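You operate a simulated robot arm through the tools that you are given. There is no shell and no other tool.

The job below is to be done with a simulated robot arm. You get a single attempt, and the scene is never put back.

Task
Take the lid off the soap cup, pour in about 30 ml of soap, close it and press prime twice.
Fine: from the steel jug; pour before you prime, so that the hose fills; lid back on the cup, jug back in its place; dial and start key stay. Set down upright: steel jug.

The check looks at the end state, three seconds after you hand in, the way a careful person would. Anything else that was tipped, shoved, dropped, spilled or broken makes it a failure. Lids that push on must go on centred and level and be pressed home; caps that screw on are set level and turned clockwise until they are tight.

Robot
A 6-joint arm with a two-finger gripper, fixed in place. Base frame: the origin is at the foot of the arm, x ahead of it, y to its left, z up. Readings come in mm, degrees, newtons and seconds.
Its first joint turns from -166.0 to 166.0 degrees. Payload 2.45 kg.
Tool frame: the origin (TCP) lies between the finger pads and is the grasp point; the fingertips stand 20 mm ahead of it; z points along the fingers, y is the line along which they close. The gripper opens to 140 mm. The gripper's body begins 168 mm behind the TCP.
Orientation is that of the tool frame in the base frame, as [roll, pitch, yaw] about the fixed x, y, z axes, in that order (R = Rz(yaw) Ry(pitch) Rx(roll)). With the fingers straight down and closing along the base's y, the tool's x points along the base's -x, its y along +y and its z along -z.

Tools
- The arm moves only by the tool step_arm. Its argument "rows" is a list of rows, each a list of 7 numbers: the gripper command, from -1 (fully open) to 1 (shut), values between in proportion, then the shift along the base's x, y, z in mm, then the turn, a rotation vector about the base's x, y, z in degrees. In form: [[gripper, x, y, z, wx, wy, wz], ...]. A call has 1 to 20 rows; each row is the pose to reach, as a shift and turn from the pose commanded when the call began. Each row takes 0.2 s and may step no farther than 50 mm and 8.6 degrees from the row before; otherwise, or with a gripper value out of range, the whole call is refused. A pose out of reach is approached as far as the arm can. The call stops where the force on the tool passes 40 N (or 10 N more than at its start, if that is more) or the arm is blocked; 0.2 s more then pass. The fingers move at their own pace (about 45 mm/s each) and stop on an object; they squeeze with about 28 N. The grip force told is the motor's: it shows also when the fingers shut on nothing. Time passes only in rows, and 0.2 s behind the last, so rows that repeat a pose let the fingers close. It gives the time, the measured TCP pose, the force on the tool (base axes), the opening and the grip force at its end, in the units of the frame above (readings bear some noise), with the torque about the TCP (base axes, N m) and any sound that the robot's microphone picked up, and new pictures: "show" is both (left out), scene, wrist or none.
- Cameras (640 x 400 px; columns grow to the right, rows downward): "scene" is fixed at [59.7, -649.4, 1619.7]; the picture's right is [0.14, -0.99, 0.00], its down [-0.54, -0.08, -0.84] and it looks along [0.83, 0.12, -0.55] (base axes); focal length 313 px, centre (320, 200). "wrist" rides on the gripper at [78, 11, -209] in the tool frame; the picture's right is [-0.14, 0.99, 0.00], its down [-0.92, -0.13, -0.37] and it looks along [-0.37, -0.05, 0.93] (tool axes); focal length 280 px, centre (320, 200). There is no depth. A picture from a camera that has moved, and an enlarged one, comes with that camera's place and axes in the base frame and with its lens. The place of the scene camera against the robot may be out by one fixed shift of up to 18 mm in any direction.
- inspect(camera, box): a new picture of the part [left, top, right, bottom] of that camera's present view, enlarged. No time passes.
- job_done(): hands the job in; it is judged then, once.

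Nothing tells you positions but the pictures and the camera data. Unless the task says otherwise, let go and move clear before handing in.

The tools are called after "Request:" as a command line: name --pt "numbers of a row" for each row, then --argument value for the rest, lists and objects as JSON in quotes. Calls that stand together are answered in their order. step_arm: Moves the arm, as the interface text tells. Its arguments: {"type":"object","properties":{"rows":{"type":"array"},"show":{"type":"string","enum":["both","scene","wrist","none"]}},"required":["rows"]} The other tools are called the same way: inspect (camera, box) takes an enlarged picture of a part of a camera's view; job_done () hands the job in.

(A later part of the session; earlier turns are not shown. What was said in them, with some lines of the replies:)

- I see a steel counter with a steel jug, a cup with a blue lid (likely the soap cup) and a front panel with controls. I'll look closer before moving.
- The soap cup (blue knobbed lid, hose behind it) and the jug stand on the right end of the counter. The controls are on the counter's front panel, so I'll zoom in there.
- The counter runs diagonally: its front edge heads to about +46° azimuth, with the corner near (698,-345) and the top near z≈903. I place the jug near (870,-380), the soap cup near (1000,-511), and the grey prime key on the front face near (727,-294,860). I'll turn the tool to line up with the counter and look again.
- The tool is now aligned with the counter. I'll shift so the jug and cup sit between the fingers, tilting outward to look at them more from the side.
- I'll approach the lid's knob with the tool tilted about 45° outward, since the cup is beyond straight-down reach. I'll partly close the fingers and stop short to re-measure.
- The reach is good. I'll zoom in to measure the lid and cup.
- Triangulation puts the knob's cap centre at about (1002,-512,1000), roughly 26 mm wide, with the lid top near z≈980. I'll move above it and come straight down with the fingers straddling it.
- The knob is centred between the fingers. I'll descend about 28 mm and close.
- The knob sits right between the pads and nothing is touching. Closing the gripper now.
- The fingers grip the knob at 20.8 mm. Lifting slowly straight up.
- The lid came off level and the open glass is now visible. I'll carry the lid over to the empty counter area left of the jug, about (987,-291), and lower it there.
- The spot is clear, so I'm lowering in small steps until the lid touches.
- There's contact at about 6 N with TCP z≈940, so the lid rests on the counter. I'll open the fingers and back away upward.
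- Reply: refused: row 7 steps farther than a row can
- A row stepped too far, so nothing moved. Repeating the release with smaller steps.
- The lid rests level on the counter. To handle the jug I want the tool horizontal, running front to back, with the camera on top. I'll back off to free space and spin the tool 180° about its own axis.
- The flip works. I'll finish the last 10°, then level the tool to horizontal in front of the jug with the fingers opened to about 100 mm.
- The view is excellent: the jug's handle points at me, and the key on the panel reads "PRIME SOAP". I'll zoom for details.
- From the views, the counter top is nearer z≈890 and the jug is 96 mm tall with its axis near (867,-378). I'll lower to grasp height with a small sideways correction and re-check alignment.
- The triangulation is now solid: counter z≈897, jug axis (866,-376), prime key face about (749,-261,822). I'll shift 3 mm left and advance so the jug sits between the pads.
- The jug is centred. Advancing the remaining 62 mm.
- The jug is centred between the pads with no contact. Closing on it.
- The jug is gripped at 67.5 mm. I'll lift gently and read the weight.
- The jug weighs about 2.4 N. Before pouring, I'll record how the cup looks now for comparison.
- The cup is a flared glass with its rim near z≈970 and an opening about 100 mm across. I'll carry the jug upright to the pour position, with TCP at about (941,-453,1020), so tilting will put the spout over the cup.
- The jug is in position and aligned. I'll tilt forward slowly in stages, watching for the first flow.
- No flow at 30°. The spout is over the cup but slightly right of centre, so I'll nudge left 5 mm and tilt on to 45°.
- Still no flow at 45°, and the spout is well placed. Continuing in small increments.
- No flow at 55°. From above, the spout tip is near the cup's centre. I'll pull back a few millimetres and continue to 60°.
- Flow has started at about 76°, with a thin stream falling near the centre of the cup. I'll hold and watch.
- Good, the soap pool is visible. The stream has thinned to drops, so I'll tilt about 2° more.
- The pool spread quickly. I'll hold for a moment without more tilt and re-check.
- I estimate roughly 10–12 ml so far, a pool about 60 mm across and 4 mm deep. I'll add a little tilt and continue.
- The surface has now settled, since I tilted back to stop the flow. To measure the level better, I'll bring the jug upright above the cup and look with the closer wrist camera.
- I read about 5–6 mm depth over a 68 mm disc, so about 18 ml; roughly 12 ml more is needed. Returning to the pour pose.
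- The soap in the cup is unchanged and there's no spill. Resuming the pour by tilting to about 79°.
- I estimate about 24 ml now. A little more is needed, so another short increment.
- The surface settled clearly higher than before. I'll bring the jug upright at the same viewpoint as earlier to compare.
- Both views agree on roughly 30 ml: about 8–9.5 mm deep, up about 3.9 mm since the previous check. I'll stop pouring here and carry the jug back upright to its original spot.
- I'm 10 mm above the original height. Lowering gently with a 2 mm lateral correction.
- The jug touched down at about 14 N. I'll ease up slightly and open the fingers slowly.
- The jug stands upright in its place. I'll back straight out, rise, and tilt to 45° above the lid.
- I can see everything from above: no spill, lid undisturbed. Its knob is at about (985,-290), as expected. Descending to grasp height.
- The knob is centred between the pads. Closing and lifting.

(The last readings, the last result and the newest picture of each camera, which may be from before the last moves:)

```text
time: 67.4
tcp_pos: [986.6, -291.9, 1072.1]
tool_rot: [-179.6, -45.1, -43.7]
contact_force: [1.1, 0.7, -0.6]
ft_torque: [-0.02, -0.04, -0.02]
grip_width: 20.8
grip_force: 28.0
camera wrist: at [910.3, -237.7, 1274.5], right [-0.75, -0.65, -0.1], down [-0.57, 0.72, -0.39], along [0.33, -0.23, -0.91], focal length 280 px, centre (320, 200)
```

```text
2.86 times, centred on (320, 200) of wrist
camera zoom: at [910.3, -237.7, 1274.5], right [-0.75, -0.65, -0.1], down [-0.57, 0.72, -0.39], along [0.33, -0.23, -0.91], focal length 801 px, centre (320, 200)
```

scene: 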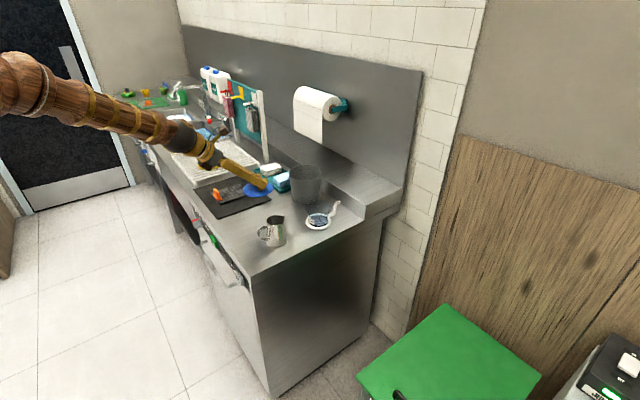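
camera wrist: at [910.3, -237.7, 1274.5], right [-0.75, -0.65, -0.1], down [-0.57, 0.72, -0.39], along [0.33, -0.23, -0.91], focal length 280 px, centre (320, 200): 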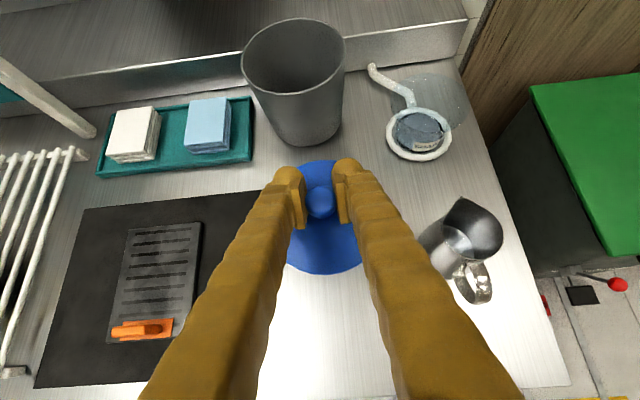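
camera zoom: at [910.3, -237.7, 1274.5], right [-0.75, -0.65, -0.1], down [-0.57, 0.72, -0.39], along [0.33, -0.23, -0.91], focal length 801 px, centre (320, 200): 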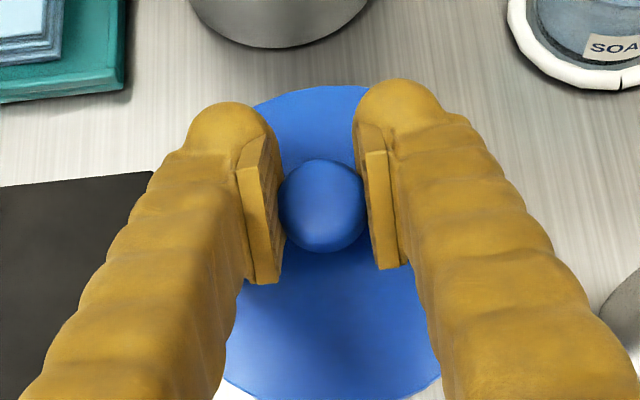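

The lid is held firmly and level. I'll carry it back along the same path to above the cup.

Request:
step_arm --pt "1 -12 -32 12 0 0 0" --pt "1 -26.5 -65 25 0 0 0" --pt "1 -41.5 -100 30 0 0 0" --pt "1 -46.5 -135 30 0 0 0" --pt "1 -36.5 -170 30 0 0 0" --pt "1 -11.5 -195 20 0 0 0" --pt "1 13.5 -219.8 0 0 0 0" --pt "1 13.5 -219.8 -25 0 0 0" --pt "1 13.5 -219.8 -35 0 0 0" --pt "1 13.5 -219.8 -35 0 0 0" --show "both"

Request:
inspect --camera "scene" --box '[280, 170, 360, 240]'

Request:
inspect --camera "wrist" --box '[220, 130, 420, 270]'

```text
time: 69.6
tcp_pos: [1000.0, -511.0, 1036.7]
tool_rot: [-179.6, -45.1, -43.7]
contact_force: [-0.9, 0.0, -0.1]
ft_torque: [0.03, -0.01, 0.0]
grip_width: 20.5
grip_force: 28.1
camera wrist: at [924.1, -456.8, 1238.7], right [-0.75, -0.65, -0.1], down [-0.57, 0.72, -0.39], along [0.33, -0.24, -0.91], focal length 280 px, centre (320, 200)
```

scene: 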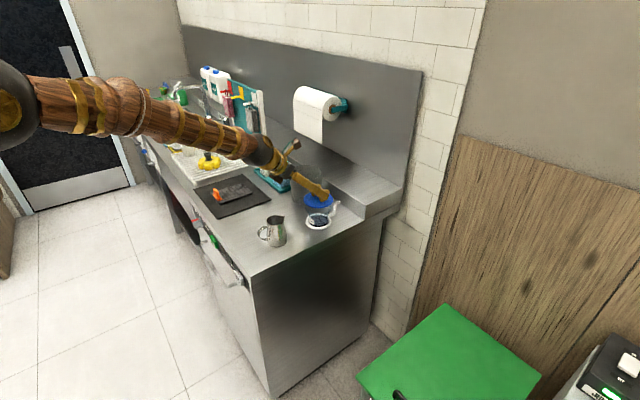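
wrist: 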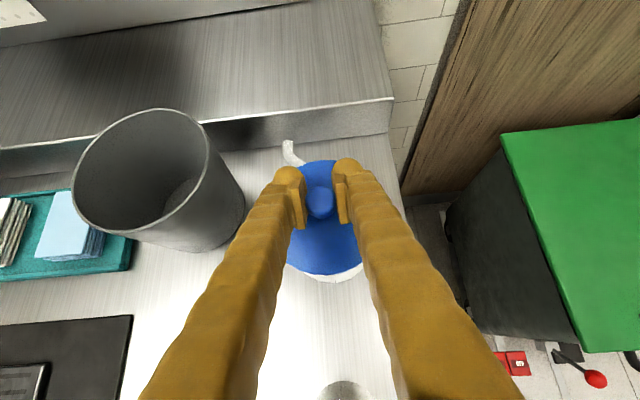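

```text
5.71 times, centred on (320, 205) of scene
camera zoom: at [59.7, -649.4, 1619.7], right [0.14, -0.99, 0.0], down [-0.54, -0.08, -0.84], along [0.83, 0.12, -0.55], focal length 1788 px, centre (320, 171)
```

zoom: 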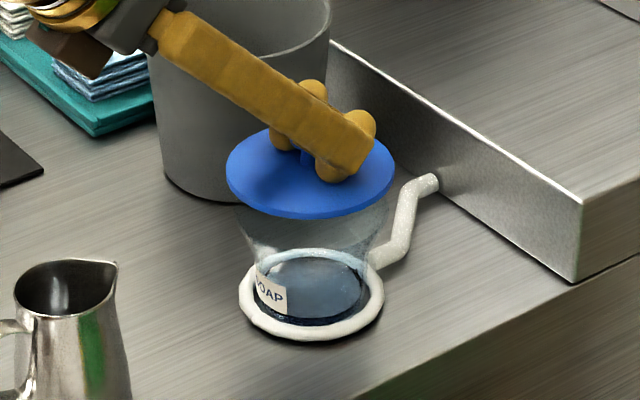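

```text
2.86 times, centred on (320, 200) of wrist
camera zoom: at [924.1, -456.8, 1238.7], right [-0.75, -0.65, -0.1], down [-0.57, 0.72, -0.39], along [0.33, -0.24, -0.91], focal length 801 px, centre (320, 200)
```

zoom: 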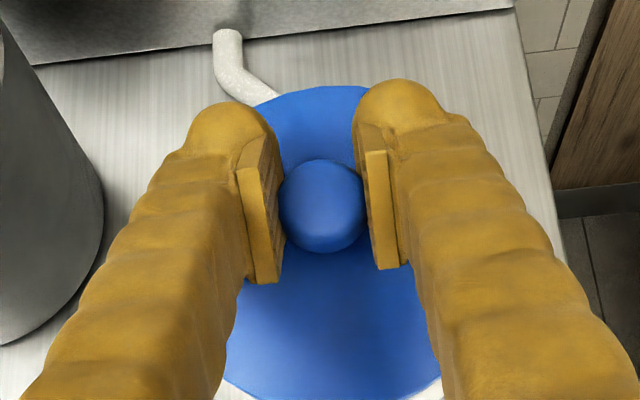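

The lid is over the glass and level. Lowering in small steps while watching the force.

Request:
step_arm --pt "1 0 0 -6 0 0 0" --pt "1 0 0 -11 0 0 0" --pt "1 0 0 -14 0 0 0" --show "none"

Request:
step_arm --pt "1 0 0 -2 0 0 0" --pt "1 0 0 -4 0 0 0" --show "none"

Request:
inspect --camera "scene" --box '[290, 175, 350, 235]'

```text
time: 70.4
tcp_pos: [998.8, -511.5, 1022.0]
tool_rot: [-179.6, -45.2, -43.9]
contact_force: [-0.7, 0.5, -0.1]
ft_torque: [0.03, -0.02, 0.0]
grip_width: 20.8
grip_force: 27.9
```

```text
time: 71.0
tcp_pos: [999.1, -510.3, 1019.6]
tool_rot: [-179.6, -45.1, -43.7]
contact_force: [0.1, 0.2, -0.2]
ft_torque: [-0.01, -0.02, 0.0]
grip_width: 20.6
grip_force: 28.2
```

```text
6.67 times, centred on (320, 205) of scene
camera zoom: at [59.7, -649.4, 1619.7], right [0.14, -0.99, 0.0], down [-0.54, -0.08, -0.84], along [0.83, 0.12, -0.55], focal length 2086 px, centre (320, 167)
```

zoom: 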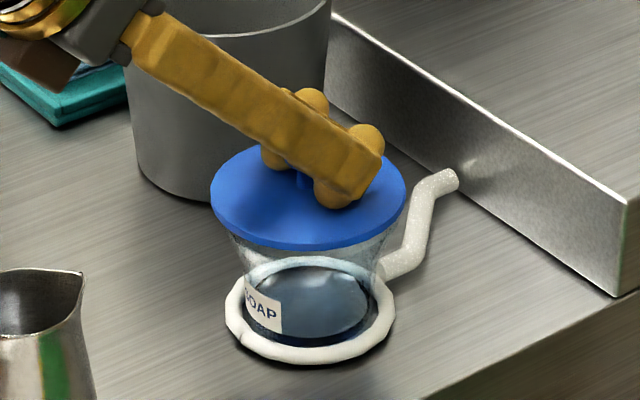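

Request:
step_arm --pt "1 0 0 -2 0 0 0" --pt "1 0 0 -4 0 0 0" --pt "1 0 0 -5.5 0 0 0" --show "none"

Request:
step_arm --pt "1 0 0 -1 0 0 0" --pt "1 0 0 -2 0 0 0" --show "none"

Request:
inspect --camera "scene" --box '[290, 175, 350, 235]'

```text
time: 71.8
tcp_pos: [998.6, -510.5, 1014.1]
tool_rot: [-179.7, -45.1, -43.7]
contact_force: [0.2, 0.2, -0.3]
ft_torque: [-0.01, 0.01, -0.01]
grip_width: 20.7
grip_force: 28.3
```

```text
time: 72.4
tcp_pos: [998.8, -511.1, 1010.2]
tool_rot: [-179.6, -45.1, -43.8]
contact_force: [0.0, 0.0, 0.2]
ft_torque: [-0.02, 0.01, 0.0]
grip_width: 20.5
grip_force: 28.3
```

```text
6.67 times, centred on (320, 205) of scene
camera zoom: at [59.7, -649.4, 1619.7], right [0.14, -0.99, 0.0], down [-0.54, -0.08, -0.84], along [0.83, 0.12, -0.55], focal length 2086 px, centre (320, 167)
```

zoom: 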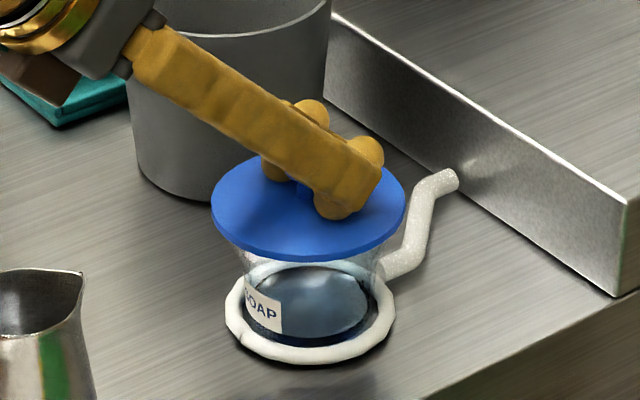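

Request:
step_arm --pt "1 0 0 -1 0 0 0" --pt "1 0 0 -2 0 0 0" --show "none"

Request:
step_arm --pt "1 0 0 -0.7 0 0 0" --pt "1 0 0 -1.4 0 0 0" --show "none"

Request:
inspect --camera "scene" --box '[290, 175, 350, 235]'

```text
time: 73.0
tcp_pos: [999.5, -510.7, 1009.5]
tool_rot: [-179.5, -45.1, -43.8]
contact_force: [0.1, -0.3, 2.8]
ft_torque: [0.13, -0.09, -0.04]
grip_width: 20.3
grip_force: 28.4
```

```text
time: 73.6
tcp_pos: [998.8, -511.7, 1008.4]
tool_rot: [-179.5, -45.1, -43.8]
contact_force: [-0.2, 1.1, 10.3]
ft_torque: [0.19, 0.2, 0.06]
grip_width: 20.6
grip_force: 27.8
```

```text
6.67 times, centred on (320, 205) of scene
camera zoom: at [59.7, -649.4, 1619.7], right [0.14, -0.99, 0.0], down [-0.54, -0.08, -0.84], along [0.83, 0.12, -0.55], focal length 2086 px, centre (320, 167)
```

zoom: 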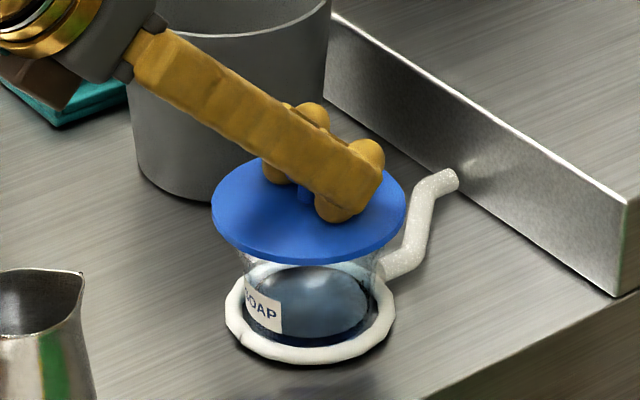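

Contact is at the original seated height. I'll press down firmly, staying under the force limit, to push the lid home.

Request:
step_arm --pt "1 0 0 -1 0 0 0" --pt "1 0 0 -2 0 0 0" --pt "1 0 0 -2 0 0 0" --show "none"

Request:
inspect --camera "scene" --box '[290, 175, 350, 235]'

```text
time: 74.4
tcp_pos: [998.8, -510.8, 1008.0]
tool_rot: [-179.4, -45.2, -43.8]
contact_force: [0.1, -5.3, 26.3]
ft_torque: [-0.08, 0.0, 0.0]
grip_width: 19.8
grip_force: 28.2
```

```text
6.67 times, centred on (320, 205) of scene
camera zoom: at [59.7, -649.4, 1619.7], right [0.14, -0.99, 0.0], down [-0.54, -0.08, -0.84], along [0.83, 0.12, -0.55], focal length 2086 px, centre (320, 167)
```

zoom: 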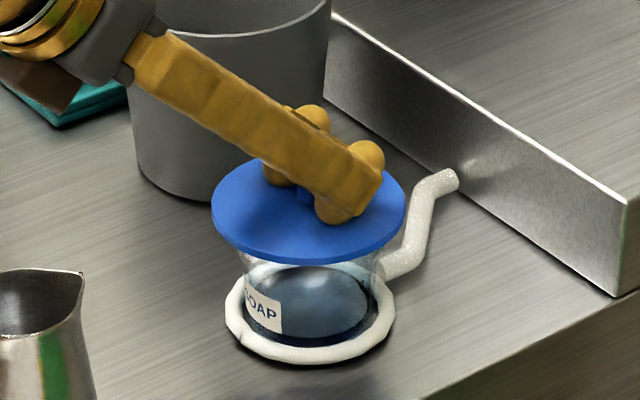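

It held 26 N at the same height as originally, so it is seated. I'll relieve the load, release, and rise to inspect.

Request:
step_arm --pt "1 0 0 1.5 0 0 0" --pt "1 0 0 2.5 0 0 0" --show "none"

Request:
step_arm --pt "0.6 0 0 0 0 0 0" --pt "0.3 0 0 0 0 0 0" --pt "0.14 0 0 0 0 0 0" --pt "0.14 0 0 0 0 0 0" --pt "0.14 0 0 15 0 0 0" --pt "0.14 0 0 40 0 0 0" --pt "0.14 0 0 70 0 0 0" --show "both"

Request:
inspect --camera "scene" --box '[290, 170, 360, 240]'

Request:
inspect --camera "wrist" --box '[220, 150, 420, 310]'

```text
time: 75.0
tcp_pos: [999.1, -510.1, 1007.9]
tool_rot: [-179.6, -45.2, -43.8]
contact_force: [3.6, -1.6, 13.2]
ft_torque: [-0.17, -0.14, 0.05]
grip_width: 19.7
grip_force: 27.5
```

```text
time: 76.6
tcp_pos: [999.3, -510.6, 1077.9]
tool_rot: [-179.7, -45.2, -43.6]
contact_force: [0.5, -1.1, -0.4]
ft_torque: [-0.01, -0.01, 0.01]
grip_width: 60.1
grip_force: 0.0
camera wrist: at [924.3, -457.2, 1279.6], right [-0.75, -0.65, -0.1], down [-0.57, 0.72, -0.39], along [0.33, -0.23, -0.91], focal length 280 px, centre (320, 200)
```

scene: 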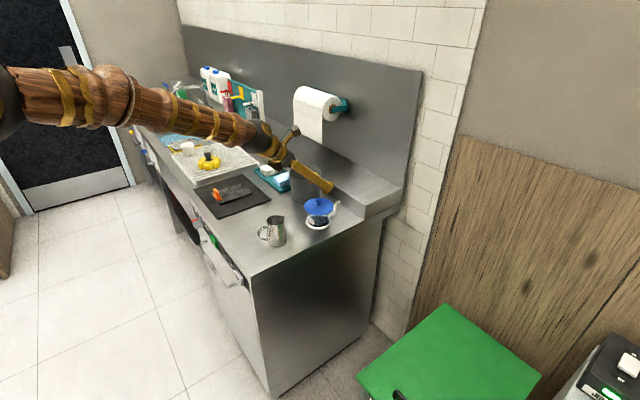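
wrist: 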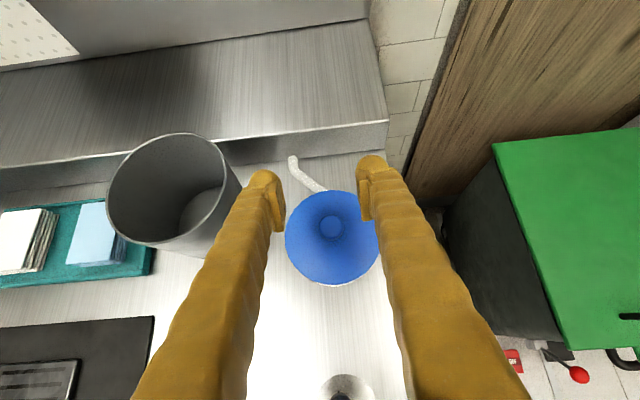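

```text
5.71 times, centred on (325, 205) of scene
camera zoom: at [59.7, -649.4, 1619.7], right [0.14, -0.99, 0.0], down [-0.54, -0.08, -0.84], along [0.83, 0.12, -0.55], focal length 1788 px, centre (291, 171)
```

zoom: 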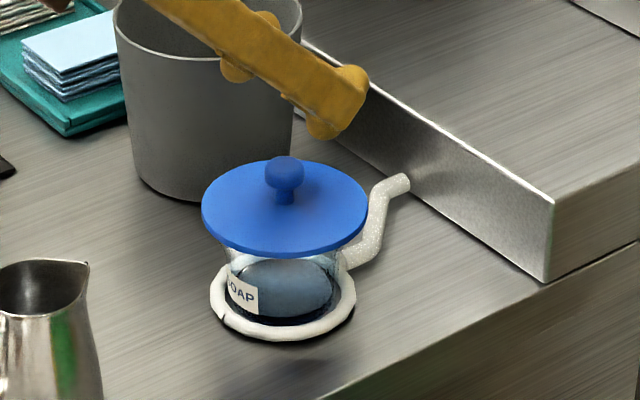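

```text
2.50 times, centred on (320, 230) of wrist
camera zoom: at [924.3, -457.2, 1279.6], right [-0.75, -0.65, -0.1], down [-0.57, 0.72, -0.39], along [0.33, -0.23, -0.91], focal length 701 px, centre (320, 125)
```

zoom: 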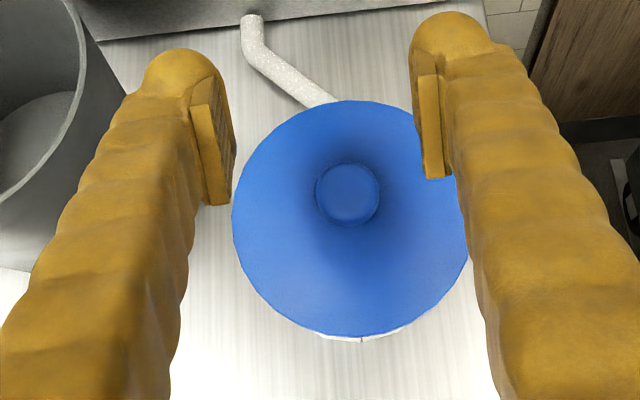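

Compared with the first picture, the lid sits level, with at most about 1.5 mm sideways difference. I'll check more closely.

Request:
inspect --camera "scene" --box '[308, 192, 342, 222]'

Request:
inspect --camera "wrist" --box '[275, 180, 390, 290]'

```text
13.33 times, centred on (325, 207) of scene
camera zoom: at [59.7, -649.4, 1619.7], right [0.14, -0.99, 0.0], down [-0.54, -0.08, -0.84], along [0.83, 0.12, -0.55], focal length 4171 px, centre (253, 107)
```

zoom: 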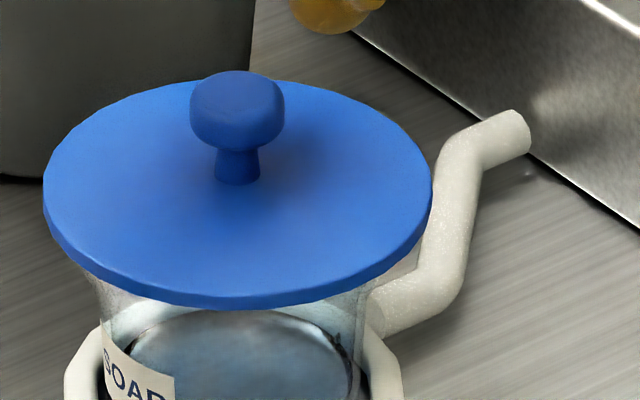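

```text
3.64 times, centred on (332, 235) of wrist
camera zoom: at [924.3, -457.2, 1279.6], right [-0.75, -0.65, -0.1], down [-0.57, 0.72, -0.39], along [0.33, -0.23, -0.91], focal length 1020 px, centre (274, 73)
```

zoom: 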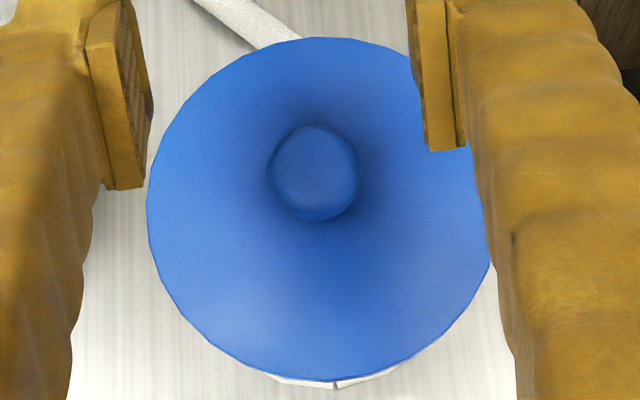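

The lid is level and centred, about 2 mm lower than at the start, so it is pressed home. Next is priming: I'll retreat over the jug to the front of the counter, level the tool and close the fingers.

Request:
step_arm --pt "0.14 -15 15 25 0 0 0" --pt "0.14 -45 45 40 0 0 0" --pt "0.14 -78 78 40 0 0 0" --pt "0.14 -110 110 40 0 0 0" --pt "0.5 -143 143 40 -3 -3.2 0" --pt "1 -176 176 40 -7.5 -7.9 0" --pt "1 -209 209 40 -12.5 -13.1 0" --pt "1 -242 242 30 -17.5 -18.4 0" --pt "1 -270 270 10 -22.5 -23.6 0" --pt "1 -300 297 -10 -27 -28.4 0" --pt "1 -325 315 -40 -31.1 -32.6 0" --show "both"

Request:
inspect --camera "wrist" --box '[220, 220, 440, 400]'

```text
time: 79.0
tcp_pos: [712.2, -191.8, 1047.9]
tool_rot: [-27.7, -89.7, 164.4]
contact_force: [0.6, 0.3, 0.8]
ft_torque: [0.01, 0.01, -0.01]
grip_width: 0.2
grip_force: 27.9
out of reach, approached as far as the arm can: row 11
camera wrist: at [551.4, -57.9, 1124.5], right [-0.68, -0.72, -0.14], down [-0.18, 0.34, -0.92], along [0.71, -0.6, -0.36], focal length 280 px, centre (320, 200)
```

scene: 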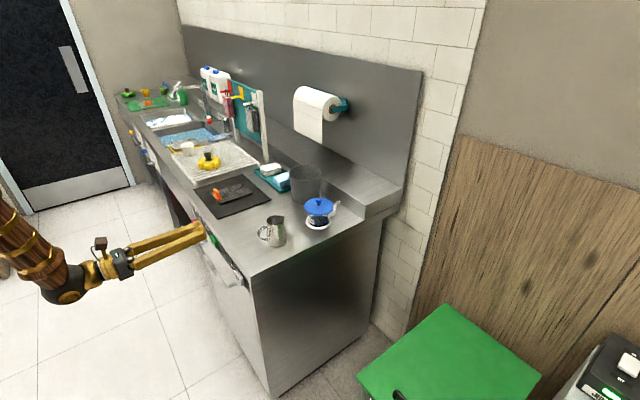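
wrist: 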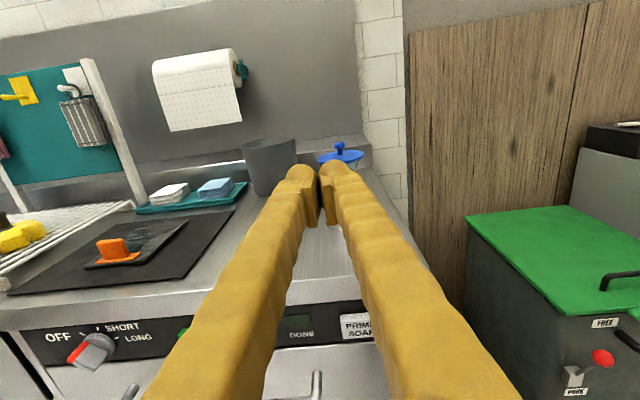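

```text
2.22 times, centred on (330, 310) of wrist
camera zoom: at [551.4, -57.9, 1124.5], right [-0.68, -0.72, -0.14], down [-0.18, 0.34, -0.92], along [0.71, -0.6, -0.36], focal length 623 px, centre (298, -44)
```

zoom: 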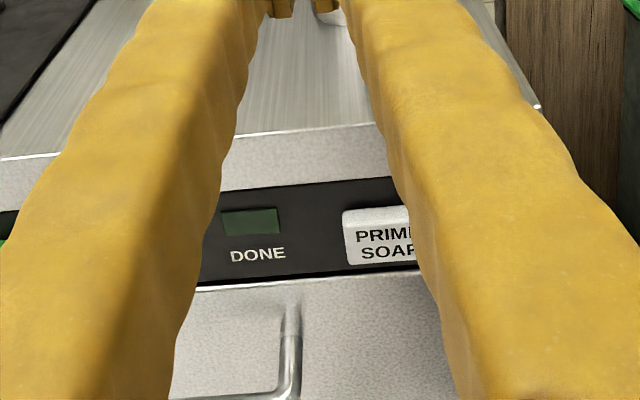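

The level pose is near the arm's inner limit, so I'll press the key with the tool tilted 45° down instead. The upper edge of the closed fingertips will lead. Tilting first while staying in front of the counter.

Request:
step_arm --pt "1 0 -4 -10 5.2 5.4 0" --pt "1 0 -8 -20 10.4 10.9 0" --pt "1 0 -12 -30 15.6 16.3 0" --pt "1 0 -16 -40 20.8 21.7 0" --pt "1 0 -20 -50 26 27.2 0" --pt "1 0 -20 -60 31.1 32.6 0" --show "both"

Request:
inspect --camera "wrist" --box '[220, 120, 440, 320]'

```text
time: 80.4
tcp_pos: [711.1, -212.4, 987.5]
tool_rot: [-179.4, -45.0, -43.8]
contact_force: [-0.4, -0.2, 0.2]
ft_torque: [-0.01, -0.01, -0.02]
grip_width: 0.3
grip_force: 28.2
camera wrist: at [636.8, -158.6, 1190.0], right [-0.75, -0.65, -0.1], down [-0.57, 0.72, -0.39], along [0.33, -0.23, -0.91], focal length 280 px, centre (320, 200)
```

scene: 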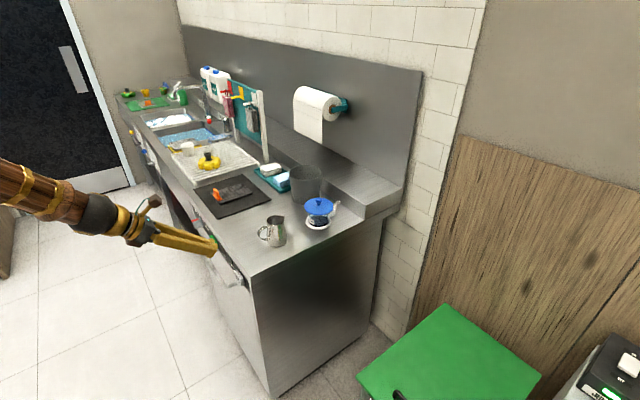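
wrist: 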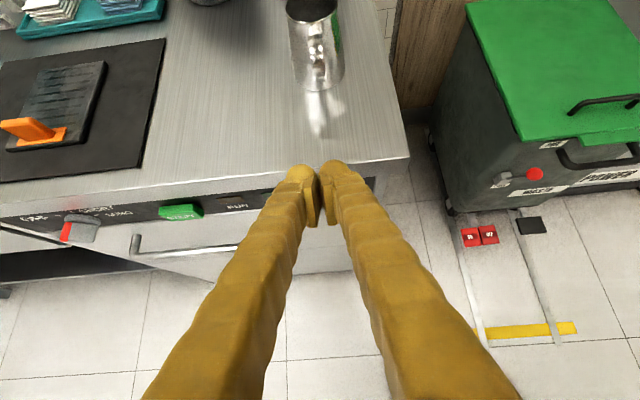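

```text
2.00 times, centred on (330, 220) of wrist
camera zoom: at [636.8, -158.6, 1190.0], right [-0.75, -0.65, -0.1], down [-0.57, 0.72, -0.39], along [0.33, -0.23, -0.91], focal length 561 px, centre (300, 160)
```

zoom: 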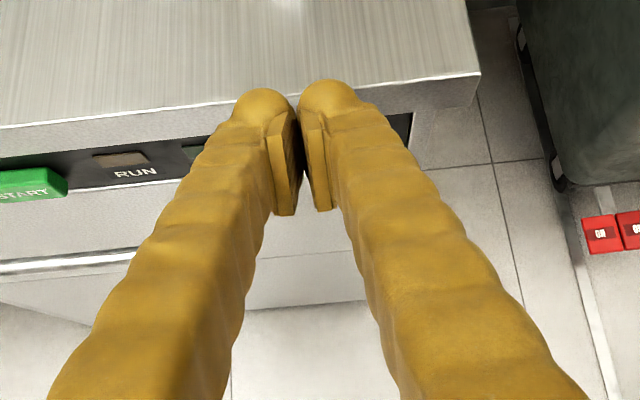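

Request:
step_arm --pt "1 -8.9 -9.2 -40 0 0 0" --pt "1 -8.9 -9.2 -80 0 0 0" --pt "1 -8.9 -9.2 -120 0 0 0" --pt "1 -8.9 -9.2 -150 0 0 0" --pt "1 -8.9 -9.2 -164 0 0 0" --show "both"

Request:
inspect --camera "wrist" --box '[230, 90, 430, 250]'

Request:
inspect --camera "scene" --box '[190, 220, 270, 300]'

```text
time: 81.6
tcp_pos: [701.6, -221.3, 822.9]
tool_rot: [-179.4, -45.1, -43.8]
contact_force: [-0.8, 0.5, 0.4]
ft_torque: [0.02, 0.01, 0.01]
grip_width: 0.1
grip_force: 28.1
camera wrist: at [627.5, -166.6, 1025.3], right [-0.75, -0.65, -0.1], down [-0.57, 0.72, -0.39], along [0.33, -0.24, -0.91], focal length 280 px, centre (320, 200)
```

scene: 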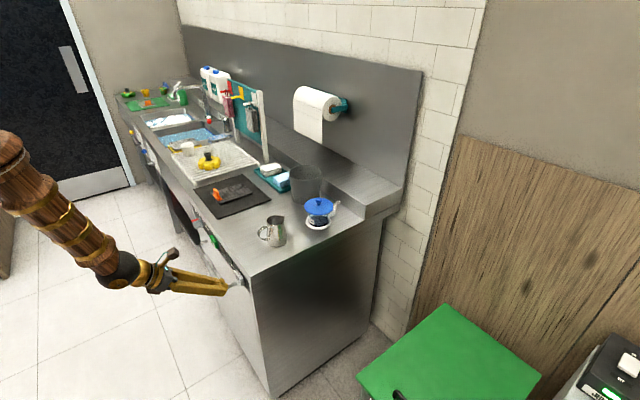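
wrist: 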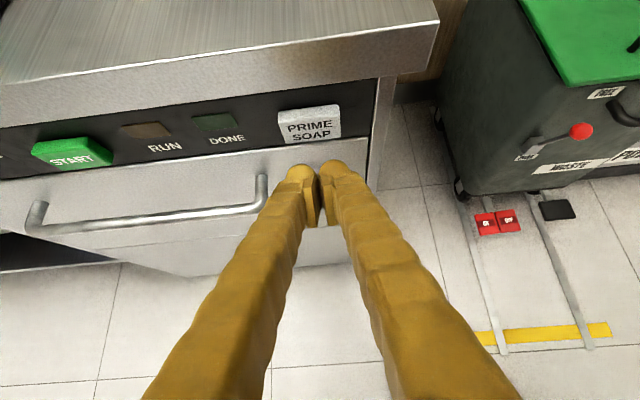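

```text
2.50 times, centred on (330, 170) of wrist
camera zoom: at [627.5, -166.6, 1025.3], right [-0.75, -0.65, -0.1], down [-0.57, 0.72, -0.39], along [0.33, -0.24, -0.91], focal length 701 px, centre (295, 275)
```

zoom: 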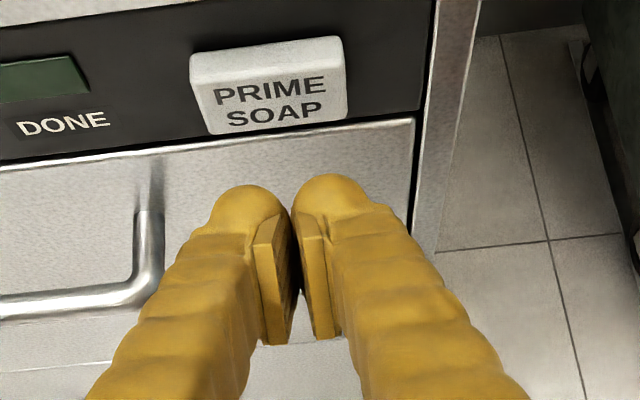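

```text
5.00 times, centred on (230, 260) of scene
camera zoom: at [59.7, -649.4, 1619.7], right [0.14, -0.99, 0.0], down [-0.54, -0.08, -0.84], along [0.83, 0.12, -0.55], focal length 1564 px, centre (770, -100)
```

zoom: 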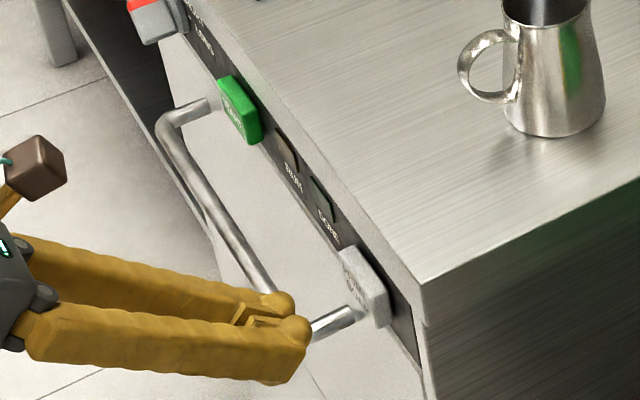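

The view is clear: the closed fingertips are aligned in front of "PRIME SOAP", with the door handle well to the left and below. Advancing towards the key.

Request:
step_arm --pt "1 8.7 -8.3 0 0 0 0" --pt "1 17.3 -16.6 0 0 0 0" --pt "1 20.2 -19.4 0 0 0 0" --show "none"

Request:
inspect --camera "wrist" --box '[250, 110, 410, 250]'

Request:
inspect --camera "scene" --box '[200, 230, 260, 290]'

```text
time: 82.4
tcp_pos: [723.2, -241.0, 823.3]
tool_rot: [-179.5, -45.1, -43.7]
contact_force: [-0.3, 0.1, 0.8]
ft_torque: [0.02, 0.03, 0.02]
grip_width: 0.2
grip_force: 27.9
```

```text
2.86 times, centred on (330, 180) of wrist
camera zoom: at [648.0, -187.2, 1025.8], right [-0.75, -0.65, -0.1], down [-0.57, 0.72, -0.39], along [0.33, -0.24, -0.91], focal length 801 px, centre (291, 257)
```

zoom: 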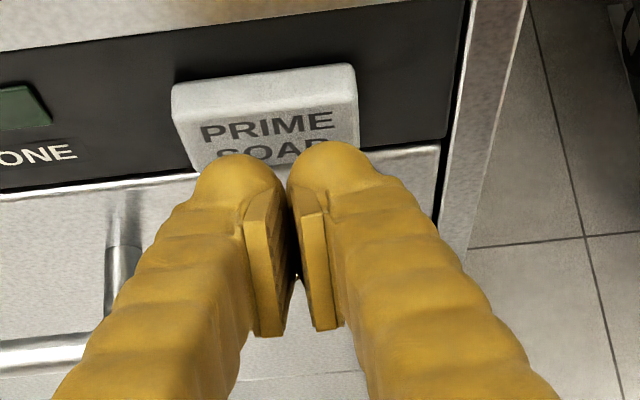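

```text
6.67 times, centred on (230, 260) of scene
camera zoom: at [59.7, -649.4, 1619.7], right [0.14, -0.99, 0.0], down [-0.54, -0.08, -0.84], along [0.83, 0.12, -0.55], focal length 2086 px, centre (920, -200)
```

zoom: 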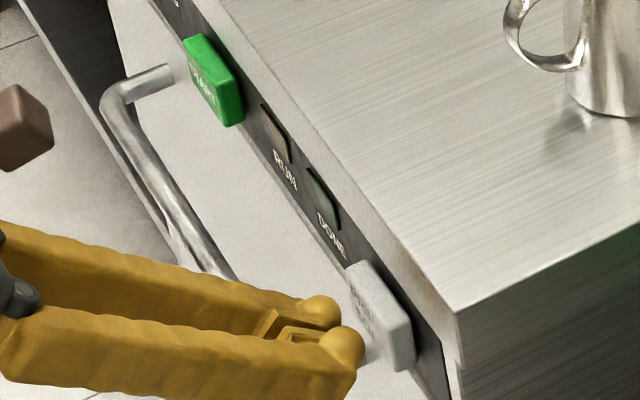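

Request:
step_arm --pt "1 1.4 -1.4 0 0 0 0" --pt "1 2.9 -2.8 0 0 0 0" --pt "1 4.3 -4.2 0 0 0 0" --pt "1 5.8 -5.5 0 0 0 0" --show "none"

Request:
inspect --camera "scene" --box '[200, 230, 260, 290]'

```text
time: 83.4
tcp_pos: [728.3, -247.4, 824.4]
tool_rot: [-179.6, -45.1, -43.8]
contact_force: [-0.2, -0.2, 0.8]
ft_torque: [0.01, -0.02, -0.01]
grip_width: 0.0
grip_force: 27.8
```

```text
6.67 times, centred on (230, 260) of scene
camera zoom: at [59.7, -649.4, 1619.7], right [0.14, -0.99, 0.0], down [-0.54, -0.08, -0.84], along [0.83, 0.12, -0.55], focal length 2086 px, centre (920, -200)
```

zoom: 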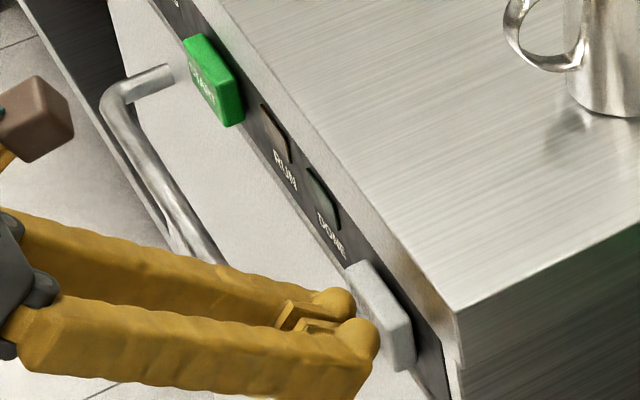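

Request:
step_arm --pt "1 0.7 -0.7 0 0 0 0" --pt "1 1.4 -1.4 0 0 0 0" --pt "1 2.2 -2.1 0 0 0 0" --show "none"

Request:
step_arm --pt "1 0.7 -0.7 0 0 0 0" --pt "1 1.4 -1.4 0 0 0 0" --show "none"

Request:
inspect --camera "scene" --box '[200, 230, 260, 290]'

Request:
inspect --camera "wrist" --box '[250, 110, 410, 250]'

```text
time: 84.2
tcp_pos: [731.2, -249.7, 823.1]
tool_rot: [-179.5, -45.3, -43.7]
contact_force: [0.0, -0.6, -0.3]
ft_torque: [0.02, 0.03, 0.03]
grip_width: 0.0
grip_force: 28.1
```

```text
time: 84.8
tcp_pos: [733.6, -251.0, 823.6]
tool_rot: [-179.6, -45.1, -43.8]
contact_force: [-0.3, 0.9, 0.3]
ft_torque: [0.01, -0.06, -0.03]
grip_width: 0.0
grip_force: 27.9
```

```text
6.67 times, centred on (230, 260) of scene
camera zoom: at [59.7, -649.4, 1619.7], right [0.14, -0.99, 0.0], down [-0.54, -0.08, -0.84], along [0.83, 0.12, -0.55], focal length 2086 px, centre (920, -200)
```

zoom: 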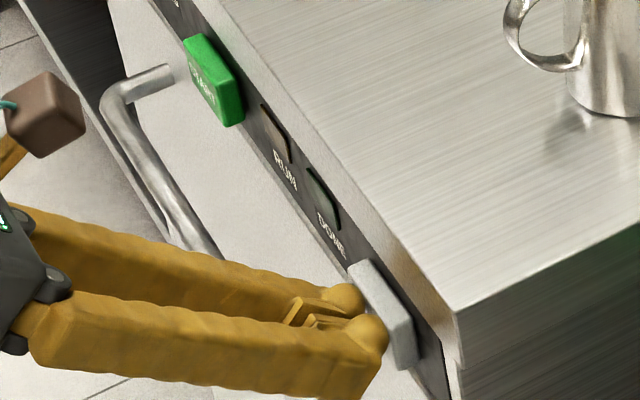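

```text
2.86 times, centred on (330, 180) of wrist
camera zoom: at [657.6, -196.4, 1025.8], right [-0.75, -0.65, -0.1], down [-0.57, 0.72, -0.39], along [0.33, -0.24, -0.91], focal length 801 px, centre (291, 257)
```

zoom: 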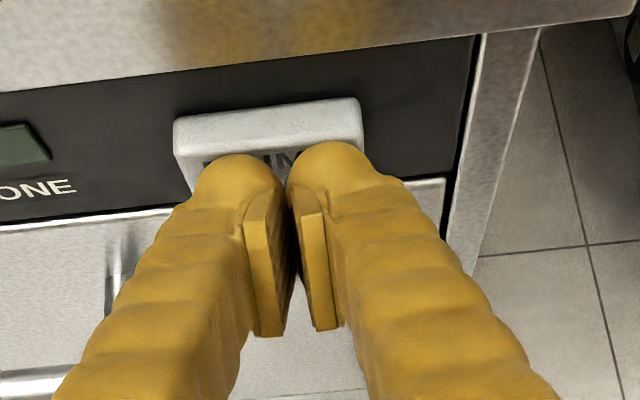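

Request:
step_arm --pt "1 0.7 -0.7 0 0 0 0" --pt "1 1.4 -1.4 0 0 0 0" --show "none"

Request:
step_arm --pt "1 0.7 -0.7 0 0 0 0" --pt "1 1.4 -1.4 0 0 0 0" --show "none"

Request:
inspect --camera "scene" --box '[200, 230, 260, 290]'

```text
time: 85.4
tcp_pos: [734.3, -251.2, 823.7]
tool_rot: [-179.7, -45.0, -43.7]
contact_force: [-1.7, 0.7, 0.4]
ft_torque: [0.01, 0.01, -0.01]
grip_width: 0.0
grip_force: 28.0
```

```text
time: 86.0
tcp_pos: [735.4, -253.3, 823.9]
tool_rot: [-179.5, -45.0, -43.6]
contact_force: [-1.5, 1.4, -0.4]
ft_torque: [0.02, -0.03, -0.04]
grip_width: 0.2
grip_force: 28.1
heard: click
```

```text
6.67 times, centred on (230, 260) of scene
camera zoom: at [59.7, -649.4, 1619.7], right [0.14, -0.99, 0.0], down [-0.54, -0.08, -0.84], along [0.83, 0.12, -0.55], focal length 2086 px, centre (920, -200)
```

zoom: 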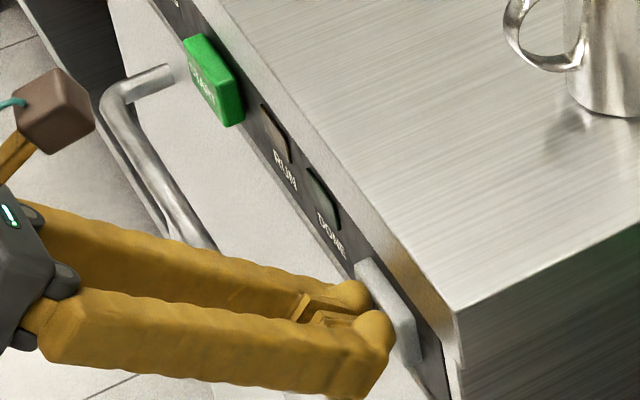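

A click: that's the first press. I'll back off 15 mm so the key fully releases.

Request:
step_arm --pt "1 -3.6 3.5 0 0 0 0" --pt "1 -7.2 6.9 0 0 0 0" --pt "1 -10.8 10.4 0 0 0 0" --pt "1 -10.8 10.4 0 0 0 0" --show "none"

Request:
inspect --camera "scene" --box '[200, 230, 260, 290]'

Request:
inspect --camera "scene" --box '[290, 170, 360, 240]'

```text
time: 87.0
tcp_pos: [724.5, -244.1, 823.5]
tool_rot: [-179.6, -45.1, -43.8]
contact_force: [-1.3, 0.7, -0.6]
ft_torque: [0.0, -0.05, 0.0]
grip_width: 0.0
grip_force: 27.8
```

```text
6.67 times, centred on (230, 260) of scene
camera zoom: at [59.7, -649.4, 1619.7], right [0.14, -0.99, 0.0], down [-0.54, -0.08, -0.84], along [0.83, 0.12, -0.55], focal length 2086 px, centre (920, -200)
```

zoom: 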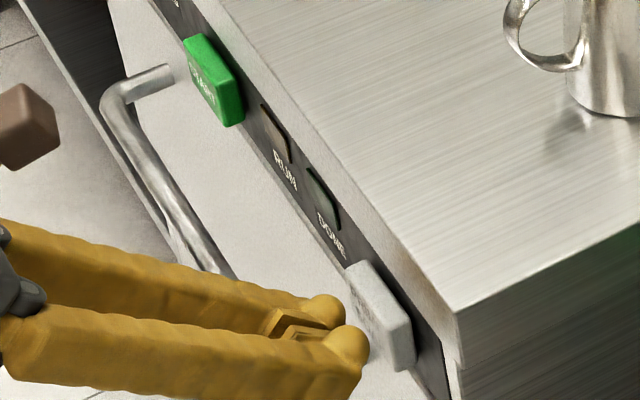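

```text
5.71 times, centred on (325, 205) of scene
camera zoom: at [59.7, -649.4, 1619.7], right [0.14, -0.99, 0.0], down [-0.54, -0.08, -0.84], along [0.83, 0.12, -0.55], focal length 1788 px, centre (291, 171)
```

zoom: 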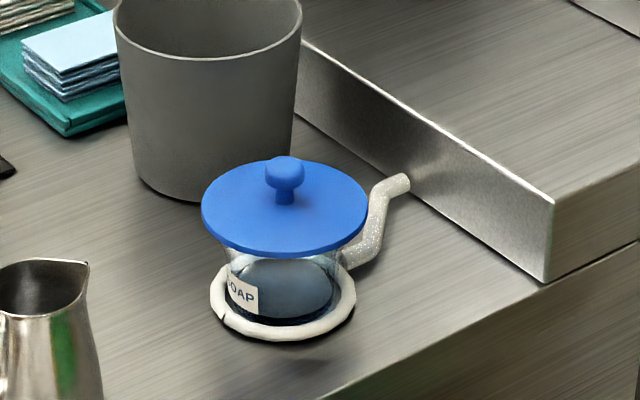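

The key sprang back fully. Second press now.

Request:
step_arm --pt "1 3.6 -3.5 0 0 0 0" --pt "1 6.5 -6.2 0 0 0 0" --pt "1 8 -7.7 0 0 0 0" --pt "1 9.4 -9.1 0 0 0 0" --pt "1 10.8 -10.4 0 0 0 0" --show "none"

```text
time: 88.2
tcp_pos: [735.0, -252.6, 823.6]
tool_rot: [-179.6, -45.0, -43.8]
contact_force: [-1.3, 2.2, -0.9]
ft_torque: [-0.01, 0.0, -0.01]
grip_width: 0.1
grip_force: 27.7
heard: click
```

A second click. I'll retract straight back, then up and clear.

Request:
step_arm --pt "1 -7.2 6.9 0 0 0 0" --pt "1 -18 17.3 0 0 0 0" --pt "1 -32 31 0 0 0 0" --pt "1 -32 31 40 0 0 0" --pt "1 -32 31 85 0 0 0" --pt "1 -32 31 130 0 0 0" --pt "1 -32 31 175 0 0 0" --pt "1 -32 31 220 0 0 0" --pt "1 -32 31 260 0 0 0" --show "both"

Request:
inspect --camera "scene" --box '[190, 200, 270, 290]'

Request:
inspect --camera "scene" --box '[240, 170, 360, 260]'

Request:
inspect --camera "scene" --box '[308, 192, 342, 222]'

```text
time: 90.2
tcp_pos: [705.5, -222.6, 1085.4]
tool_rot: [-179.5, -45.1, -43.9]
contact_force: [0.9, -0.9, -0.1]
ft_torque: [0.01, -0.03, 0.03]
grip_width: 0.0
grip_force: 28.1
camera wrist: at [629.7, -168.8, 1286.3], right [-0.75, -0.65, -0.1], down [-0.57, 0.72, -0.39], along [0.33, -0.23, -0.91], focal length 280 px, centre (320, 200)
```

scene: 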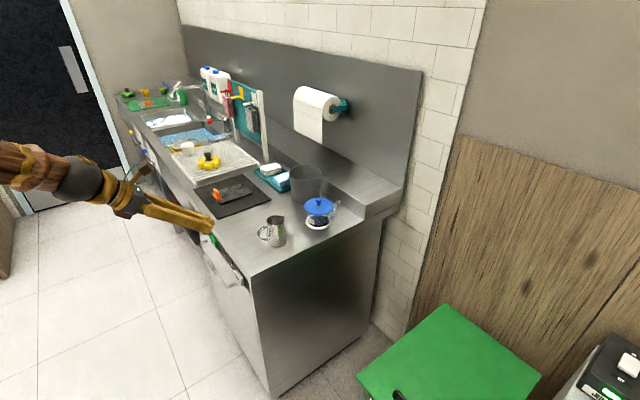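
wrist: 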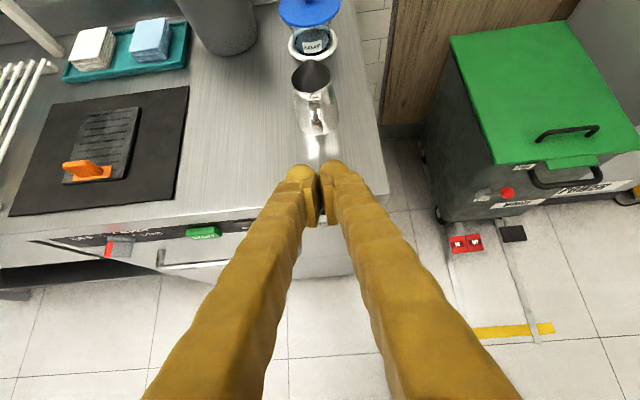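

```text
4.44 times, centred on (230, 245) of scene
camera zoom: at [59.7, -649.4, 1619.7], right [0.14, -0.99, 0.0], down [-0.54, -0.08, -0.84], along [0.83, 0.12, -0.55], focal length 1390 px, centre (720, 0)
```

zoom: 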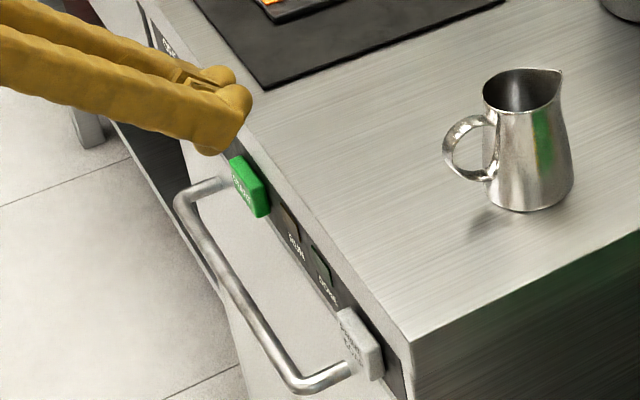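

```text
4.44 times, centred on (300, 215) of scene
camera zoom: at [59.7, -649.4, 1619.7], right [0.14, -0.99, 0.0], down [-0.54, -0.08, -0.84], along [0.83, 0.12, -0.55], focal length 1390 px, centre (409, 133)
```

zoom: 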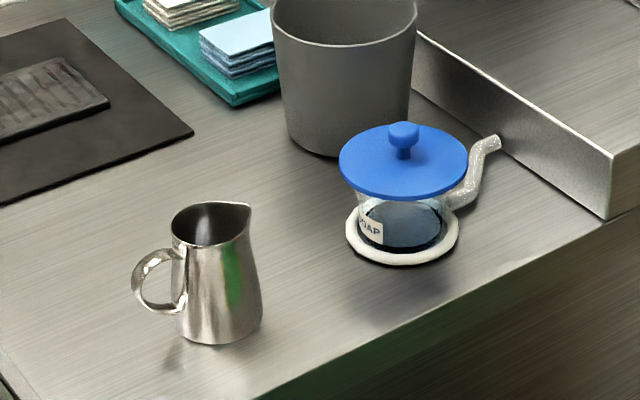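

```text
13.33 times, centred on (325, 207) of scene
camera zoom: at [59.7, -649.4, 1619.7], right [0.14, -0.99, 0.0], down [-0.54, -0.08, -0.84], along [0.83, 0.12, -0.55], focal length 4171 px, centre (253, 107)
```

zoom: 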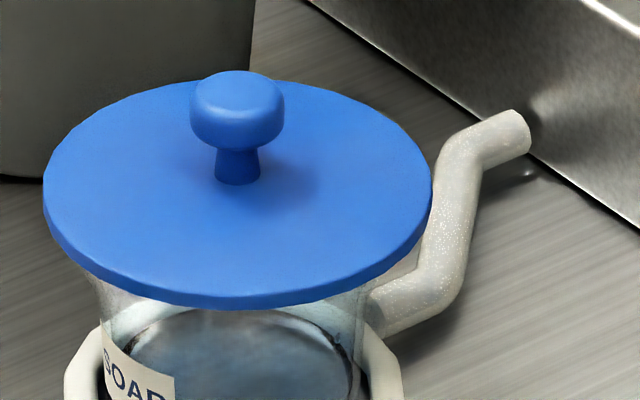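

Everything is in its final state:
- The jug is upright in its place.
- The lid is level and pressed on.
- The prime key clicked twice and sprang back.
- The dial and start key are untouched, nothing is spilled, and the arm is clear.

Handing in.

Request:
job_done

```text
The job is handed in.
```

I took the lid off the soap cup, poured in soap from the steel jug, pressed the lid back on, and then pressed PRIME SOAP twice. The job is handed in, but I don't have the check's verdict yet.

- **Soap amount:** about 30 ml, judged by eye from how high the soap stood in the cup. My readings ranged from about 26 to 36 ml.
- **Lid:** it is centred and level to within about 1.5 mm. I pressed it down with 26 N and it stopped firmly. It sits about 2 mm lower than when I started, so I take it as pressed home.
- **Jug:** it stands upright within a few millimetres of where it was.
- **Prime:** both presses clicked. The key sprang back fully after the first and looks out again in the last picture.
- **Everything else:** the dial and start key were not touched, I saw no spills, and the arm is clear of the counter.
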